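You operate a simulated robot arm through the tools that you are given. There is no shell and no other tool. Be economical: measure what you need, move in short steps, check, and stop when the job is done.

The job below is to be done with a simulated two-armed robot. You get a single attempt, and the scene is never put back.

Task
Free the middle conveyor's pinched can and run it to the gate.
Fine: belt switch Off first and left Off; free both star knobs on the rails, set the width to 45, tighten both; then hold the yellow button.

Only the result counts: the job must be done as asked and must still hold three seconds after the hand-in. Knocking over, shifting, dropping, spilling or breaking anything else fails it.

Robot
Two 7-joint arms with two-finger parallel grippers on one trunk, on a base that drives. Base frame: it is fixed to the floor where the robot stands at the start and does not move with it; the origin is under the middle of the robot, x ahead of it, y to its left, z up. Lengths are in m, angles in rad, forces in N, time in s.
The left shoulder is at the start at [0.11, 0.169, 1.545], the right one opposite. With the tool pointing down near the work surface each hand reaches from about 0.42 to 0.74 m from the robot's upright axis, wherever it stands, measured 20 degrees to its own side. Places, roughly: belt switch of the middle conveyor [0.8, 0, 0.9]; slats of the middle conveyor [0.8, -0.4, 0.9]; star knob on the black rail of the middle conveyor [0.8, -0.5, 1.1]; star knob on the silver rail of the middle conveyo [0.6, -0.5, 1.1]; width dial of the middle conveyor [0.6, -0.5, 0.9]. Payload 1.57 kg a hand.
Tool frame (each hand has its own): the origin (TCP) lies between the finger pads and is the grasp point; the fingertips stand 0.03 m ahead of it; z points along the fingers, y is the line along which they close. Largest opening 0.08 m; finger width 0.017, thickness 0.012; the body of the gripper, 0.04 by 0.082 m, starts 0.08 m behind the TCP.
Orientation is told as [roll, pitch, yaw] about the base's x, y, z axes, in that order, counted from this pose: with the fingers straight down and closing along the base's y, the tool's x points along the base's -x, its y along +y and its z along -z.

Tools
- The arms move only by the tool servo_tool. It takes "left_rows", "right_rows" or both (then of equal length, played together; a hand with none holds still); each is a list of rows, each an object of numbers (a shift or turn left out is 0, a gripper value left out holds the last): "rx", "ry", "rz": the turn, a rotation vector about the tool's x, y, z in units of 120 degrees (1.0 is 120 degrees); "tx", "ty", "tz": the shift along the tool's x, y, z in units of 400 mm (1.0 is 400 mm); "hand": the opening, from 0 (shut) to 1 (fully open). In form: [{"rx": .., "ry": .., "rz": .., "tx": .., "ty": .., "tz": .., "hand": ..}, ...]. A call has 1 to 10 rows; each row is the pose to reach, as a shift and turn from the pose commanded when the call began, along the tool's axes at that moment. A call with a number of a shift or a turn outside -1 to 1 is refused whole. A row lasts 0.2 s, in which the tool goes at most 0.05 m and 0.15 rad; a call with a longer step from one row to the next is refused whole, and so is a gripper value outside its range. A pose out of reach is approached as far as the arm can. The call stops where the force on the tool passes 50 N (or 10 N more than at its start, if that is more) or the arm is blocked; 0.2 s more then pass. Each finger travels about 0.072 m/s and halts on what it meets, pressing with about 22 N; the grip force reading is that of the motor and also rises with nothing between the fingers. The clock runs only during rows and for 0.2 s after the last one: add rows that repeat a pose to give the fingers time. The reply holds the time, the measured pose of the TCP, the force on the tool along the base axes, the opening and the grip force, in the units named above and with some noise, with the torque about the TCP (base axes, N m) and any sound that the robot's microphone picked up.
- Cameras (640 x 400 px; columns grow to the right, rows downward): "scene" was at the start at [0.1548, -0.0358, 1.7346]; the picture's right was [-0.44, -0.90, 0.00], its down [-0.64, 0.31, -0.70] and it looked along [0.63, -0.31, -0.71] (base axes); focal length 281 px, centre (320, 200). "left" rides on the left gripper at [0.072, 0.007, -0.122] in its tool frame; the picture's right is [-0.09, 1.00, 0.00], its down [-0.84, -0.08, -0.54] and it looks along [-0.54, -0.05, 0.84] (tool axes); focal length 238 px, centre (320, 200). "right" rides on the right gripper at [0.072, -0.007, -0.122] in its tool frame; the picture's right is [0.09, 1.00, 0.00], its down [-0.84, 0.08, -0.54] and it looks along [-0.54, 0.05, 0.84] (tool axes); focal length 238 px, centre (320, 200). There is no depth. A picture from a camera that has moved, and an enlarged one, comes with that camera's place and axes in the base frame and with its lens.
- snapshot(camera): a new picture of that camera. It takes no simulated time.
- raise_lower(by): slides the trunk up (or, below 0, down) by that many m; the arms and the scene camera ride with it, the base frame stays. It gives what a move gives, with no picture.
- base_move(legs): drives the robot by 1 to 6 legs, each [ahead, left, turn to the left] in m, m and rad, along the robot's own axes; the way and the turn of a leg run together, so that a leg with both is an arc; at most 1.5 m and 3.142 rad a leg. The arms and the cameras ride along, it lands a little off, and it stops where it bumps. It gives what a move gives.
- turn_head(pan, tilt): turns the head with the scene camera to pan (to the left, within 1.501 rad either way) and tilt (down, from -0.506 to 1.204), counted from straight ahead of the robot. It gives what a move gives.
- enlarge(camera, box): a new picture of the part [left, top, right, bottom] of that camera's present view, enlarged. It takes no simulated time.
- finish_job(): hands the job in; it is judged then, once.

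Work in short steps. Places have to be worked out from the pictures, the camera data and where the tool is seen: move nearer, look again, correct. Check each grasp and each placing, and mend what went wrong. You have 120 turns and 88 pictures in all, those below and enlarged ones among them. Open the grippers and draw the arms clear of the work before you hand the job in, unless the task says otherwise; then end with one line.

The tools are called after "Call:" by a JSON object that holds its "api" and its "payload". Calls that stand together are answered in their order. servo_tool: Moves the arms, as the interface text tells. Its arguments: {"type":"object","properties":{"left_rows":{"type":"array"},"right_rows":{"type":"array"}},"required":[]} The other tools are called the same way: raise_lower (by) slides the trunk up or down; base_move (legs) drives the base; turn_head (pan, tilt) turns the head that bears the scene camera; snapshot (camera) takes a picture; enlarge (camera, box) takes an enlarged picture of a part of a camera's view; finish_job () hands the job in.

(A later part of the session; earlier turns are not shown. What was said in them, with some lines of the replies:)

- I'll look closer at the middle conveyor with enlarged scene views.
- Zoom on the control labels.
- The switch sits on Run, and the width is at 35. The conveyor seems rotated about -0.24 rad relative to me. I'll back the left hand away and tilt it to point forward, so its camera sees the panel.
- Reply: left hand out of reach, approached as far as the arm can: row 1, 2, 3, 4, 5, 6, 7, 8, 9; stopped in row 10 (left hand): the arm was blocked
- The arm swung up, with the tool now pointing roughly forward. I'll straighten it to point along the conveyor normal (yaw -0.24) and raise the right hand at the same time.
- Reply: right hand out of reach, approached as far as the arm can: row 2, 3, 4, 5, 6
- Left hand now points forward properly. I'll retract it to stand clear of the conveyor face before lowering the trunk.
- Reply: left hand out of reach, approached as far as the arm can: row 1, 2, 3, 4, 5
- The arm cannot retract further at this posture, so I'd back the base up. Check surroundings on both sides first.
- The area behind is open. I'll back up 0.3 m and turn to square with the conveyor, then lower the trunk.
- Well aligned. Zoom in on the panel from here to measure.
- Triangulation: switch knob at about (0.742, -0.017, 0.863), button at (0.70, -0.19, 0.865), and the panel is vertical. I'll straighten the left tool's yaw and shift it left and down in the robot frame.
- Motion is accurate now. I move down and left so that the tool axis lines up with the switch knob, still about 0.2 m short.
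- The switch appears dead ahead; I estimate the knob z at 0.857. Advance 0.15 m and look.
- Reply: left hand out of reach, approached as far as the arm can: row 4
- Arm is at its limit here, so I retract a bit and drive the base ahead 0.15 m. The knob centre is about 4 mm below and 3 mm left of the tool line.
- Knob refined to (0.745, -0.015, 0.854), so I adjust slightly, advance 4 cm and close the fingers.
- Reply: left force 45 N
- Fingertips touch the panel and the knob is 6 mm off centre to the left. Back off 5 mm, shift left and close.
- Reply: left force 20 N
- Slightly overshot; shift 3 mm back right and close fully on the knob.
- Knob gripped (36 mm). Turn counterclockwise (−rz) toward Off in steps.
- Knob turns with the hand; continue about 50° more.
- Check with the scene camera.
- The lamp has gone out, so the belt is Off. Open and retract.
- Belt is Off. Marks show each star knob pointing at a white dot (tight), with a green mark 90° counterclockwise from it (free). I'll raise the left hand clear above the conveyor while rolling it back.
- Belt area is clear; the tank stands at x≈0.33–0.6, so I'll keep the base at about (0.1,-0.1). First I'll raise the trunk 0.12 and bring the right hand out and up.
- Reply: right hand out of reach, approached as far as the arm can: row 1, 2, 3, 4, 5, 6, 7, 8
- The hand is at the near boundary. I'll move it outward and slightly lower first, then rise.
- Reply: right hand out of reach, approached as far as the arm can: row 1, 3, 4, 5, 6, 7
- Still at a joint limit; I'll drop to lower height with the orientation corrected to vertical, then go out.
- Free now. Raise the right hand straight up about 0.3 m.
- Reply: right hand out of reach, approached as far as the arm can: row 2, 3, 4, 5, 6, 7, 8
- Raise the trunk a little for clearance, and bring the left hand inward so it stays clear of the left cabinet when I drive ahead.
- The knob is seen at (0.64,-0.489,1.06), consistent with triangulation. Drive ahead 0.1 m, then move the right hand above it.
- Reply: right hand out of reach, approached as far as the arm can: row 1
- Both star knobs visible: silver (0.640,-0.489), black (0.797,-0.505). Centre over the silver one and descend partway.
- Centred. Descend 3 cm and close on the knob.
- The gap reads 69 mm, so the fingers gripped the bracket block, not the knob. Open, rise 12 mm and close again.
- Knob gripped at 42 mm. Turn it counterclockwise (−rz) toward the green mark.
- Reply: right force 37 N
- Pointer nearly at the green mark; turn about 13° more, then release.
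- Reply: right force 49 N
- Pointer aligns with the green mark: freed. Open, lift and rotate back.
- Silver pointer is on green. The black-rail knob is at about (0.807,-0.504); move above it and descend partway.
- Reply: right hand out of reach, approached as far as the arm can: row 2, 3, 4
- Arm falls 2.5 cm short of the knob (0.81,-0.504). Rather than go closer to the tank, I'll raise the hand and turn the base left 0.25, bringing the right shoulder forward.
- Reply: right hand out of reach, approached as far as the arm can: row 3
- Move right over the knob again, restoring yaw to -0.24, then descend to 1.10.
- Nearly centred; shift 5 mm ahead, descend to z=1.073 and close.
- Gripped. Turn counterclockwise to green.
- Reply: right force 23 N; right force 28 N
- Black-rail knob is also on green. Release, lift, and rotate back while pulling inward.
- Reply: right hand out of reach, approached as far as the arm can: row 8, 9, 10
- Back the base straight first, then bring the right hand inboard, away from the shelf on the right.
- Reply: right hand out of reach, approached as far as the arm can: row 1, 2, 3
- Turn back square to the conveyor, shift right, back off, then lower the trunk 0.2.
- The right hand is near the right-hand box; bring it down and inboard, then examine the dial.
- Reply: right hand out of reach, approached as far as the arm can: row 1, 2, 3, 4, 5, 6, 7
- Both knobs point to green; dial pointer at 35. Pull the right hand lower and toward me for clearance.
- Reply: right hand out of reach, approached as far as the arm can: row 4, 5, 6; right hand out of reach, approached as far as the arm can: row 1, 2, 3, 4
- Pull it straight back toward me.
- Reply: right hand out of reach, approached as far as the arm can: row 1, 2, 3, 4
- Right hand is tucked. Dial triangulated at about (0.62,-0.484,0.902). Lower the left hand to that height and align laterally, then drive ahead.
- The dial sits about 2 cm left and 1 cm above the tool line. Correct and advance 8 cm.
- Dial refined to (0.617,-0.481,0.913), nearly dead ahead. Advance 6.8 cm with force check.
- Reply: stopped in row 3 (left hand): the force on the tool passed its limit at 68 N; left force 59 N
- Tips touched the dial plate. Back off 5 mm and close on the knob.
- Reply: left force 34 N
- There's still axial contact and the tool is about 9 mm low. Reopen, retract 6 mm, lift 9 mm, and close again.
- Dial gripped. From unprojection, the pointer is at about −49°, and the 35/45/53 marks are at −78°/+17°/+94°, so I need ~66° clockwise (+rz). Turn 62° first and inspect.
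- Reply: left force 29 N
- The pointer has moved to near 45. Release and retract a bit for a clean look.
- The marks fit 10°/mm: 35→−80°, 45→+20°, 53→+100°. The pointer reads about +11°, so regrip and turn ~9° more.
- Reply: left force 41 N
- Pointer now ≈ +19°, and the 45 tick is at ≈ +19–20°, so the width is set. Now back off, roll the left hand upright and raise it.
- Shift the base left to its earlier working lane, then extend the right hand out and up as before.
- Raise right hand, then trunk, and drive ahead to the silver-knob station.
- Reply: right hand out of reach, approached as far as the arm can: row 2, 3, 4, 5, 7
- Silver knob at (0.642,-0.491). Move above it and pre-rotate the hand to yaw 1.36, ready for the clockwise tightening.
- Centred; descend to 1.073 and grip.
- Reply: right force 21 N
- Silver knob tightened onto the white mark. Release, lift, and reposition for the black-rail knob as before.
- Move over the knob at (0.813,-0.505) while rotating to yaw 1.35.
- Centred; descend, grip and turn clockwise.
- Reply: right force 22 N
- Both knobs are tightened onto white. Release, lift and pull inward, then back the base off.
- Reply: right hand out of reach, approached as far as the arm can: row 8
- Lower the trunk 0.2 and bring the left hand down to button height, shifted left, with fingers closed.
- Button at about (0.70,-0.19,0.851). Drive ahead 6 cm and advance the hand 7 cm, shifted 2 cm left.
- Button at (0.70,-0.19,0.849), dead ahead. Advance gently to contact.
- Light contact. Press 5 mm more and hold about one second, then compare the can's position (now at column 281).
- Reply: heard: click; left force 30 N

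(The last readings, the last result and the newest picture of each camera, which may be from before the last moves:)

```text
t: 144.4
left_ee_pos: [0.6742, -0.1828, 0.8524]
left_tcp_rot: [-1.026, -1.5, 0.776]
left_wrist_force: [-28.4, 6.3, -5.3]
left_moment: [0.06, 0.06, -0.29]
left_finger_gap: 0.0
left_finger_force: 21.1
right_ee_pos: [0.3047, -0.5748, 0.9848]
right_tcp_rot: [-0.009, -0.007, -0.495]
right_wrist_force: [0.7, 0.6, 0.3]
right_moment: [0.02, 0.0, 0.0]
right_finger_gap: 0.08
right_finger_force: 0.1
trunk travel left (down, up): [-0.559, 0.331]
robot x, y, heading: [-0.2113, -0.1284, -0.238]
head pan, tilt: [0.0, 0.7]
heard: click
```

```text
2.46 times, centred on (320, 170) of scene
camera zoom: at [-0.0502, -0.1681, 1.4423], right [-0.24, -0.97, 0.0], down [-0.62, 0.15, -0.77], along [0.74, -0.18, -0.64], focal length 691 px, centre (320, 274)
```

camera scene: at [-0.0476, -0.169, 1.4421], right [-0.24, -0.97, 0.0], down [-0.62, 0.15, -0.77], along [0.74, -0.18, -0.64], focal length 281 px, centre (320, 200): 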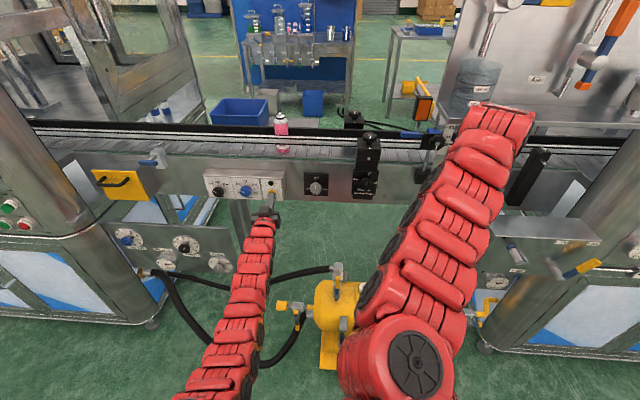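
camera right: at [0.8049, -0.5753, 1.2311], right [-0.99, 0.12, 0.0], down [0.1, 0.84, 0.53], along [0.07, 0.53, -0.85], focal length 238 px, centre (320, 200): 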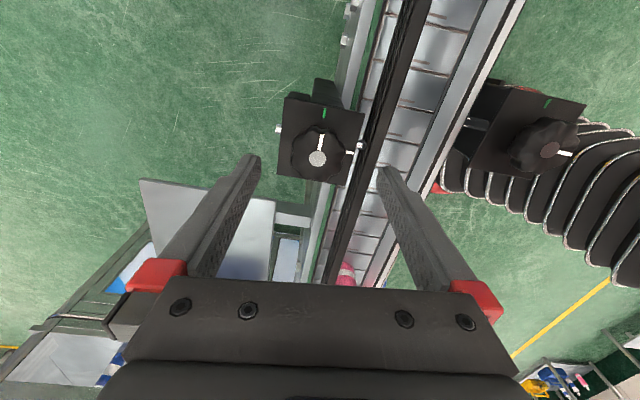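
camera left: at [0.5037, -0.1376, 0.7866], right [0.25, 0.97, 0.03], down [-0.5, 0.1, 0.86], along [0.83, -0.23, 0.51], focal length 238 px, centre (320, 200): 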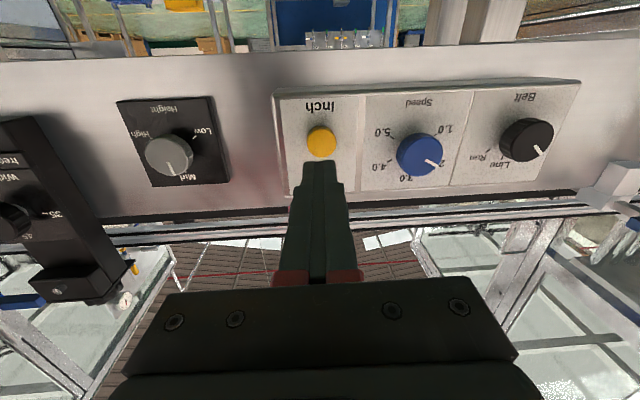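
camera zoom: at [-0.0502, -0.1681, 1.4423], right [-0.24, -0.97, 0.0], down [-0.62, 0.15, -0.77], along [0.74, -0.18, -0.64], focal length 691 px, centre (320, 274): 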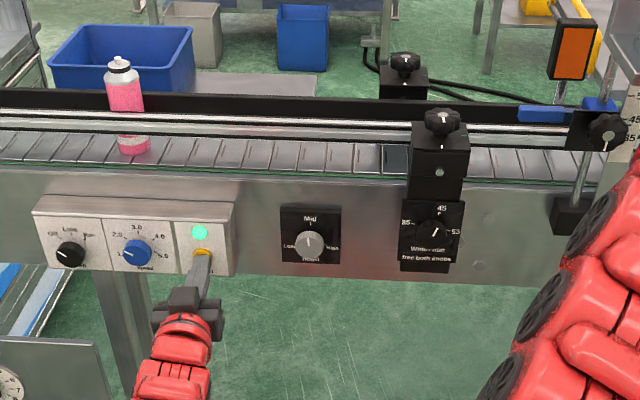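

Click heard and lamp lit: the can is moving left toward the gate with the blue arm. Hold on in short steps while watching.

Call:
{"api": "servo_tool", "payload": {"left_rows": [{}, {}]}}

Call:
{"api": "enlarge", "payload": {"camera": "scene", "box": [60, 90, 320, 250]}}

```text
t: 145.0
left_ee_pos: [0.6744, -0.1842, 0.8518]
left_tcp_rot: [-1.029, -1.501, 0.78]
left_wrist_force: [-33.4, 9.4, -9.8]
left_moment: [0.05, 0.13, -0.24]
left_finger_gap: 0.0
left_finger_force: 21.8
right_ee_pos: [0.3037, -0.5743, 0.9845]
right_tcp_rot: [-0.011, -0.006, -0.495]
right_wrist_force: [-0.6, 0.0, -0.3]
right_moment: [0.01, 0.03, -0.02]
right_finger_gap: 0.0802
right_finger_force: 0.0
trunk travel left (down, up): [-0.559, 0.331]
robot x, y, heading: [-0.208, -0.1271, -0.246]
head pan, tilt: [0.0, 0.7]
```

```text
2.46 times, centred on (190, 170) of scene
camera zoom: at [-0.0501, -0.168, 1.4423], right [-0.24, -0.97, 0.0], down [-0.62, 0.15, -0.77], along [0.74, -0.18, -0.64], focal length 691 px, centre (640, 274)
```

zoom: 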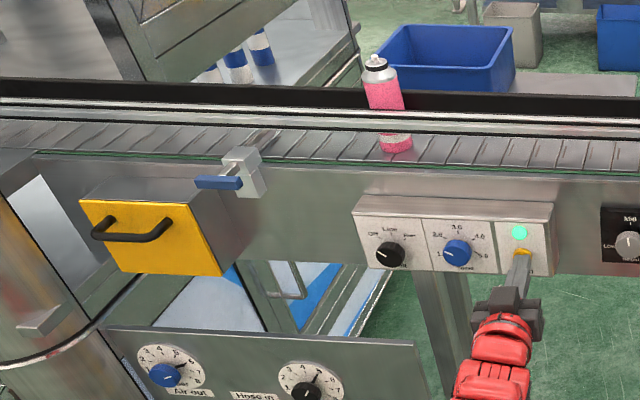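

The can is approaching the gate rod; about 1 s remains. Hold 0.6 s more and look.

Call:
{"api": "servo_tool", "payload": {"left_rows": [{}, {}]}}

Call:
{"api": "enlarge", "payload": {"camera": "scene", "box": [120, 90, 250, 190]}}

```text
t: 145.6
left_ee_pos: [0.6758, -0.1836, 0.8519]
left_tcp_rot: [-1.033, -1.501, 0.784]
left_wrist_force: [-37.4, 10.5, -13.4]
left_moment: [0.14, 0.18, -0.23]
left_finger_gap: 0.0
left_finger_force: 21.2
right_ee_pos: [0.3046, -0.5742, 0.9846]
right_tcp_rot: [-0.009, -0.008, -0.494]
right_wrist_force: [0.2, -0.4, -0.6]
right_moment: [0.0, -0.02, 0.0]
right_finger_gap: 0.0798
right_finger_force: 0.1
trunk travel left (down, up): [-0.559, 0.331]
robot x, y, heading: [-0.2073, -0.1277, -0.241]
head pan, tilt: [0.0, 0.7]
```

```text
4.00 times, centred on (185, 140) of scene
camera zoom: at [-0.05, -0.1679, 1.4424], right [-0.24, -0.97, 0.0], down [-0.62, 0.15, -0.77], along [0.74, -0.18, -0.64], focal length 1123 px, centre (860, 440)
```

zoom: 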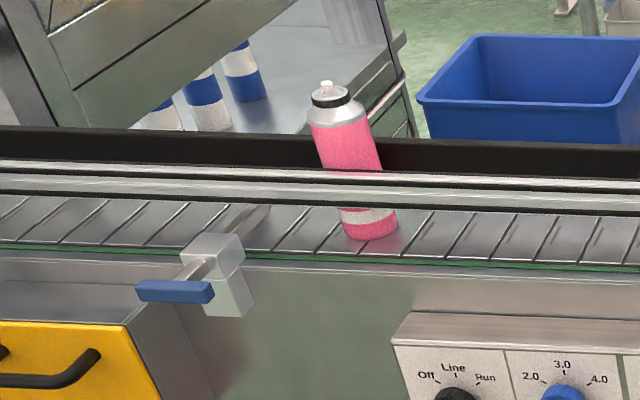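

About 20 px left to the rod. Hold one more row (0.4 s).

Call:
{"api": "servo_tool", "payload": {"left_rows": [{}]}}

Call:
{"api": "enlarge", "payload": {"camera": "scene", "box": [120, 90, 250, 190]}}

```text
t: 146.0
left_ee_pos: [0.6745, -0.1837, 0.8523]
left_tcp_rot: [-1.036, -1.501, 0.788]
left_wrist_force: [-36.2, 9.5, -15.0]
left_moment: [0.13, 0.21, -0.22]
left_finger_gap: 0.0
left_finger_force: 20.7
right_ee_pos: [0.3044, -0.5756, 0.9857]
right_tcp_rot: [-0.01, -0.006, -0.495]
right_wrist_force: [-0.5, -0.1, -1.2]
right_moment: [0.03, -0.02, -0.01]
right_finger_gap: 0.08
right_finger_force: 0.1
trunk travel left (down, up): [-0.559, 0.331]
robot x, y, heading: [-0.2105, -0.1313, -0.24]
head pan, tilt: [0.0, 0.7]
```

```text
4.00 times, centred on (185, 140) of scene
camera zoom: at [-0.05, -0.1679, 1.4424], right [-0.24, -0.97, 0.0], down [-0.62, 0.15, -0.77], along [0.74, -0.18, -0.64], focal length 1123 px, centre (860, 440)
```

zoom: 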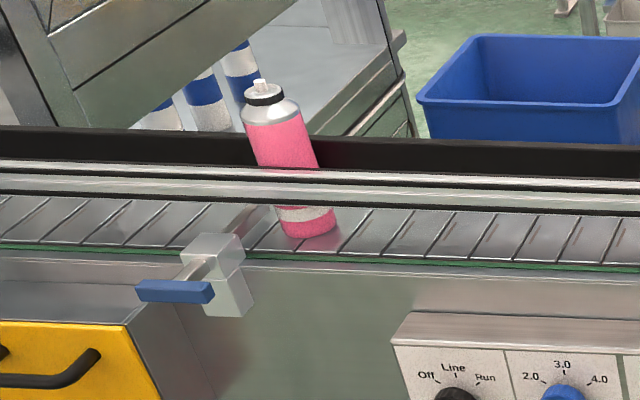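

Almost touching. One more row brings it to the gate.

Call:
{"api": "servo_tool", "payload": {"left_rows": [{}]}}

Call:
{"api": "enlarge", "payload": {"camera": "scene", "box": [120, 90, 250, 190]}}

```text
t: 146.4
left_ee_pos: [0.6749, -0.1824, 0.8535]
left_tcp_rot: [-1.041, -1.5, 0.793]
left_wrist_force: [-39.4, 10.3, -15.5]
left_moment: [0.15, 0.29, -0.24]
left_finger_gap: 0.0003
left_finger_force: 21.2
right_ee_pos: [0.3046, -0.5742, 0.9846]
right_tcp_rot: [-0.01, -0.005, -0.493]
right_wrist_force: [-0.1, 0.2, -0.3]
right_moment: [0.04, 0.01, -0.02]
right_finger_gap: 0.0801
right_finger_force: 0.0
trunk travel left (down, up): [-0.559, 0.331]
robot x, y, heading: [-0.2099, -0.1285, -0.241]
head pan, tilt: [0.0, 0.7]
```

```text
4.00 times, centred on (185, 140) of scene
camera zoom: at [-0.05, -0.1679, 1.4424], right [-0.24, -0.97, 0.0], down [-0.62, 0.15, -0.77], along [0.74, -0.18, -0.64], focal length 1123 px, centre (860, 440)
```

zoom: 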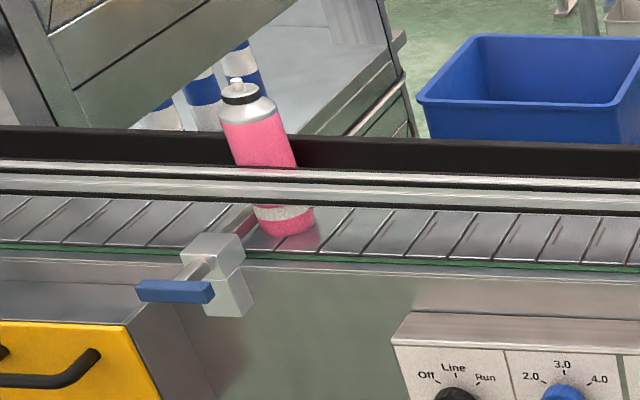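

It moved only a little this time, so the can now rests against the gate rod. Release the button and draw back.

Call:
{"api": "servo_tool", "payload": {"left_rows": [{"tz": -0.08}, {"tz": -0.18}, {"tz": -0.28}, {"tz": -0.28, "hand": 1}, {"tz": -0.28, "hand": 1}]}}

Call:
{"api": "base_move", "payload": {"legs": [[-0.15, 0, 0]]}}

Call:
{"api": "snapshot", "payload": {"camera": "scene"}}

Call:
{"api": "enlarge", "payload": {"camera": "scene", "box": [140, 70, 400, 230]}}

```text
t: 147.6
left_ee_pos: [0.5669, -0.1595, 0.8553]
left_tcp_rot: [-1.04, -1.502, 0.792]
left_wrist_force: [0.9, 0.0, -0.2]
left_moment: [-0.01, 0.02, 0.0]
left_finger_gap: 0.0798
left_finger_force: 0.4
right_ee_pos: [0.3062, -0.5752, 0.984]
right_tcp_rot: [-0.011, -0.003, -0.494]
right_wrist_force: [-0.3, 0.5, -0.1]
right_moment: [-0.03, -0.02, -0.02]
right_finger_gap: 0.0801
right_finger_force: 0.1
trunk travel left (down, up): [-0.559, 0.331]
robot x, y, heading: [-0.2095, -0.1332, -0.244]
head pan, tilt: [0.0, 0.7]
```

```text
t: 149.0
left_ee_pos: [0.4224, -0.1203, 0.8567]
left_tcp_rot: [-1.047, -1.502, 0.801]
left_wrist_force: [-0.8, -0.4, 0.4]
left_moment: [0.02, 0.0, 0.03]
left_finger_gap: 0.0796
left_finger_force: 0.0
right_ee_pos: [0.164, -0.5396, 0.9837]
right_tcp_rot: [-0.011, -0.005, -0.491]
right_wrist_force: [-0.4, 0.6, 0.8]
right_moment: [0.01, -0.03, 0.01]
right_finger_gap: 0.08
right_finger_force: 0.0
trunk travel left (down, up): [-0.559, 0.331]
robot x, y, heading: [-0.3509, -0.0929, -0.239]
head pan, tilt: [0.0, 0.7]
```

```text
12 pictures are left
camera scene: at [-0.1916, -0.1331, 1.4422], right [-0.24, -0.97, 0.0], down [-0.62, 0.15, -0.77], along [0.74, -0.18, -0.64], focal length 281 px, centre (320, 200)
```

scene: 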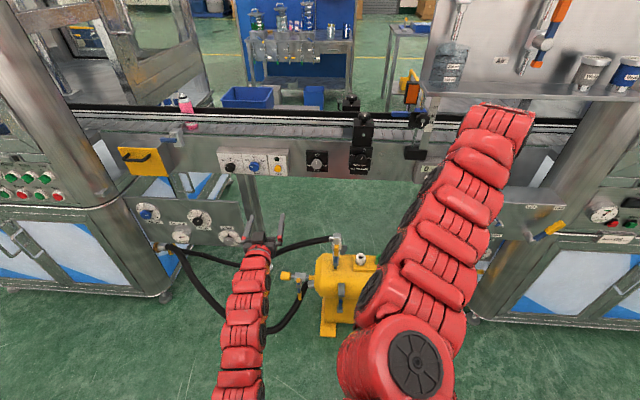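

```text
2.46 times, centred on (270, 150) of scene
camera zoom: at [-0.1916, -0.1331, 1.4422], right [-0.24, -0.97, 0.0], down [-0.62, 0.15, -0.77], along [0.74, -0.18, -0.64], focal length 691 px, centre (443, 323)
```

zoom: 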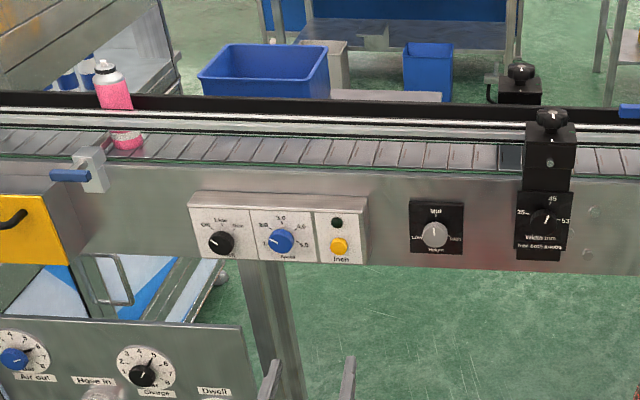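

The can is at the gate, the lamp is off and the switch is Off. One last check of the dial and knobs.

Call:
{"api": "enlarge", "payload": {"camera": "scene", "box": [335, 85, 395, 180]}}

Call:
{"api": "enlarge", "payload": {"camera": "scene", "box": [150, 85, 220, 150]}}

```text
4.21 times, centred on (365, 132) of scene
camera zoom: at [-0.1916, -0.1331, 1.4422], right [-0.24, -0.97, 0.0], down [-0.62, 0.15, -0.77], along [0.74, -0.18, -0.64], focal length 1182 px, centre (130, 484)
```

zoom: 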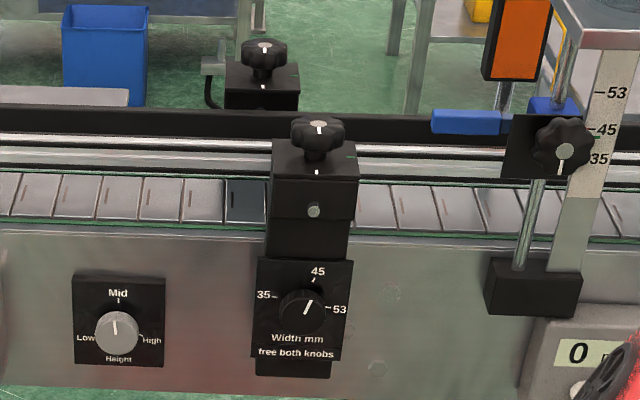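

```text
6.15 times, centred on (185, 118) of scene
camera zoom: at [-0.1916, -0.1331, 1.4422], right [-0.24, -0.97, 0.0], down [-0.62, 0.15, -0.77], along [0.74, -0.18, -0.64], focal length 1727 px, centre (1151, 708)
```

zoom: 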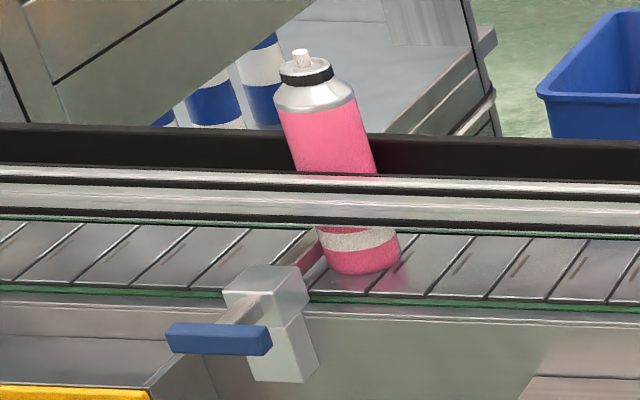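

Dial is on 45, both knobs sit on their white marks, and the can stands at the gate. Handing in.

Call:
{"api": "finish_job", "payload": {}}

```text
The job is handed in.
```

The can is freed and stands upright at the gate: the belt switch is Off, the width is set to 45, both star knobs are tight, and I let go of the yellow button once the can arrived.
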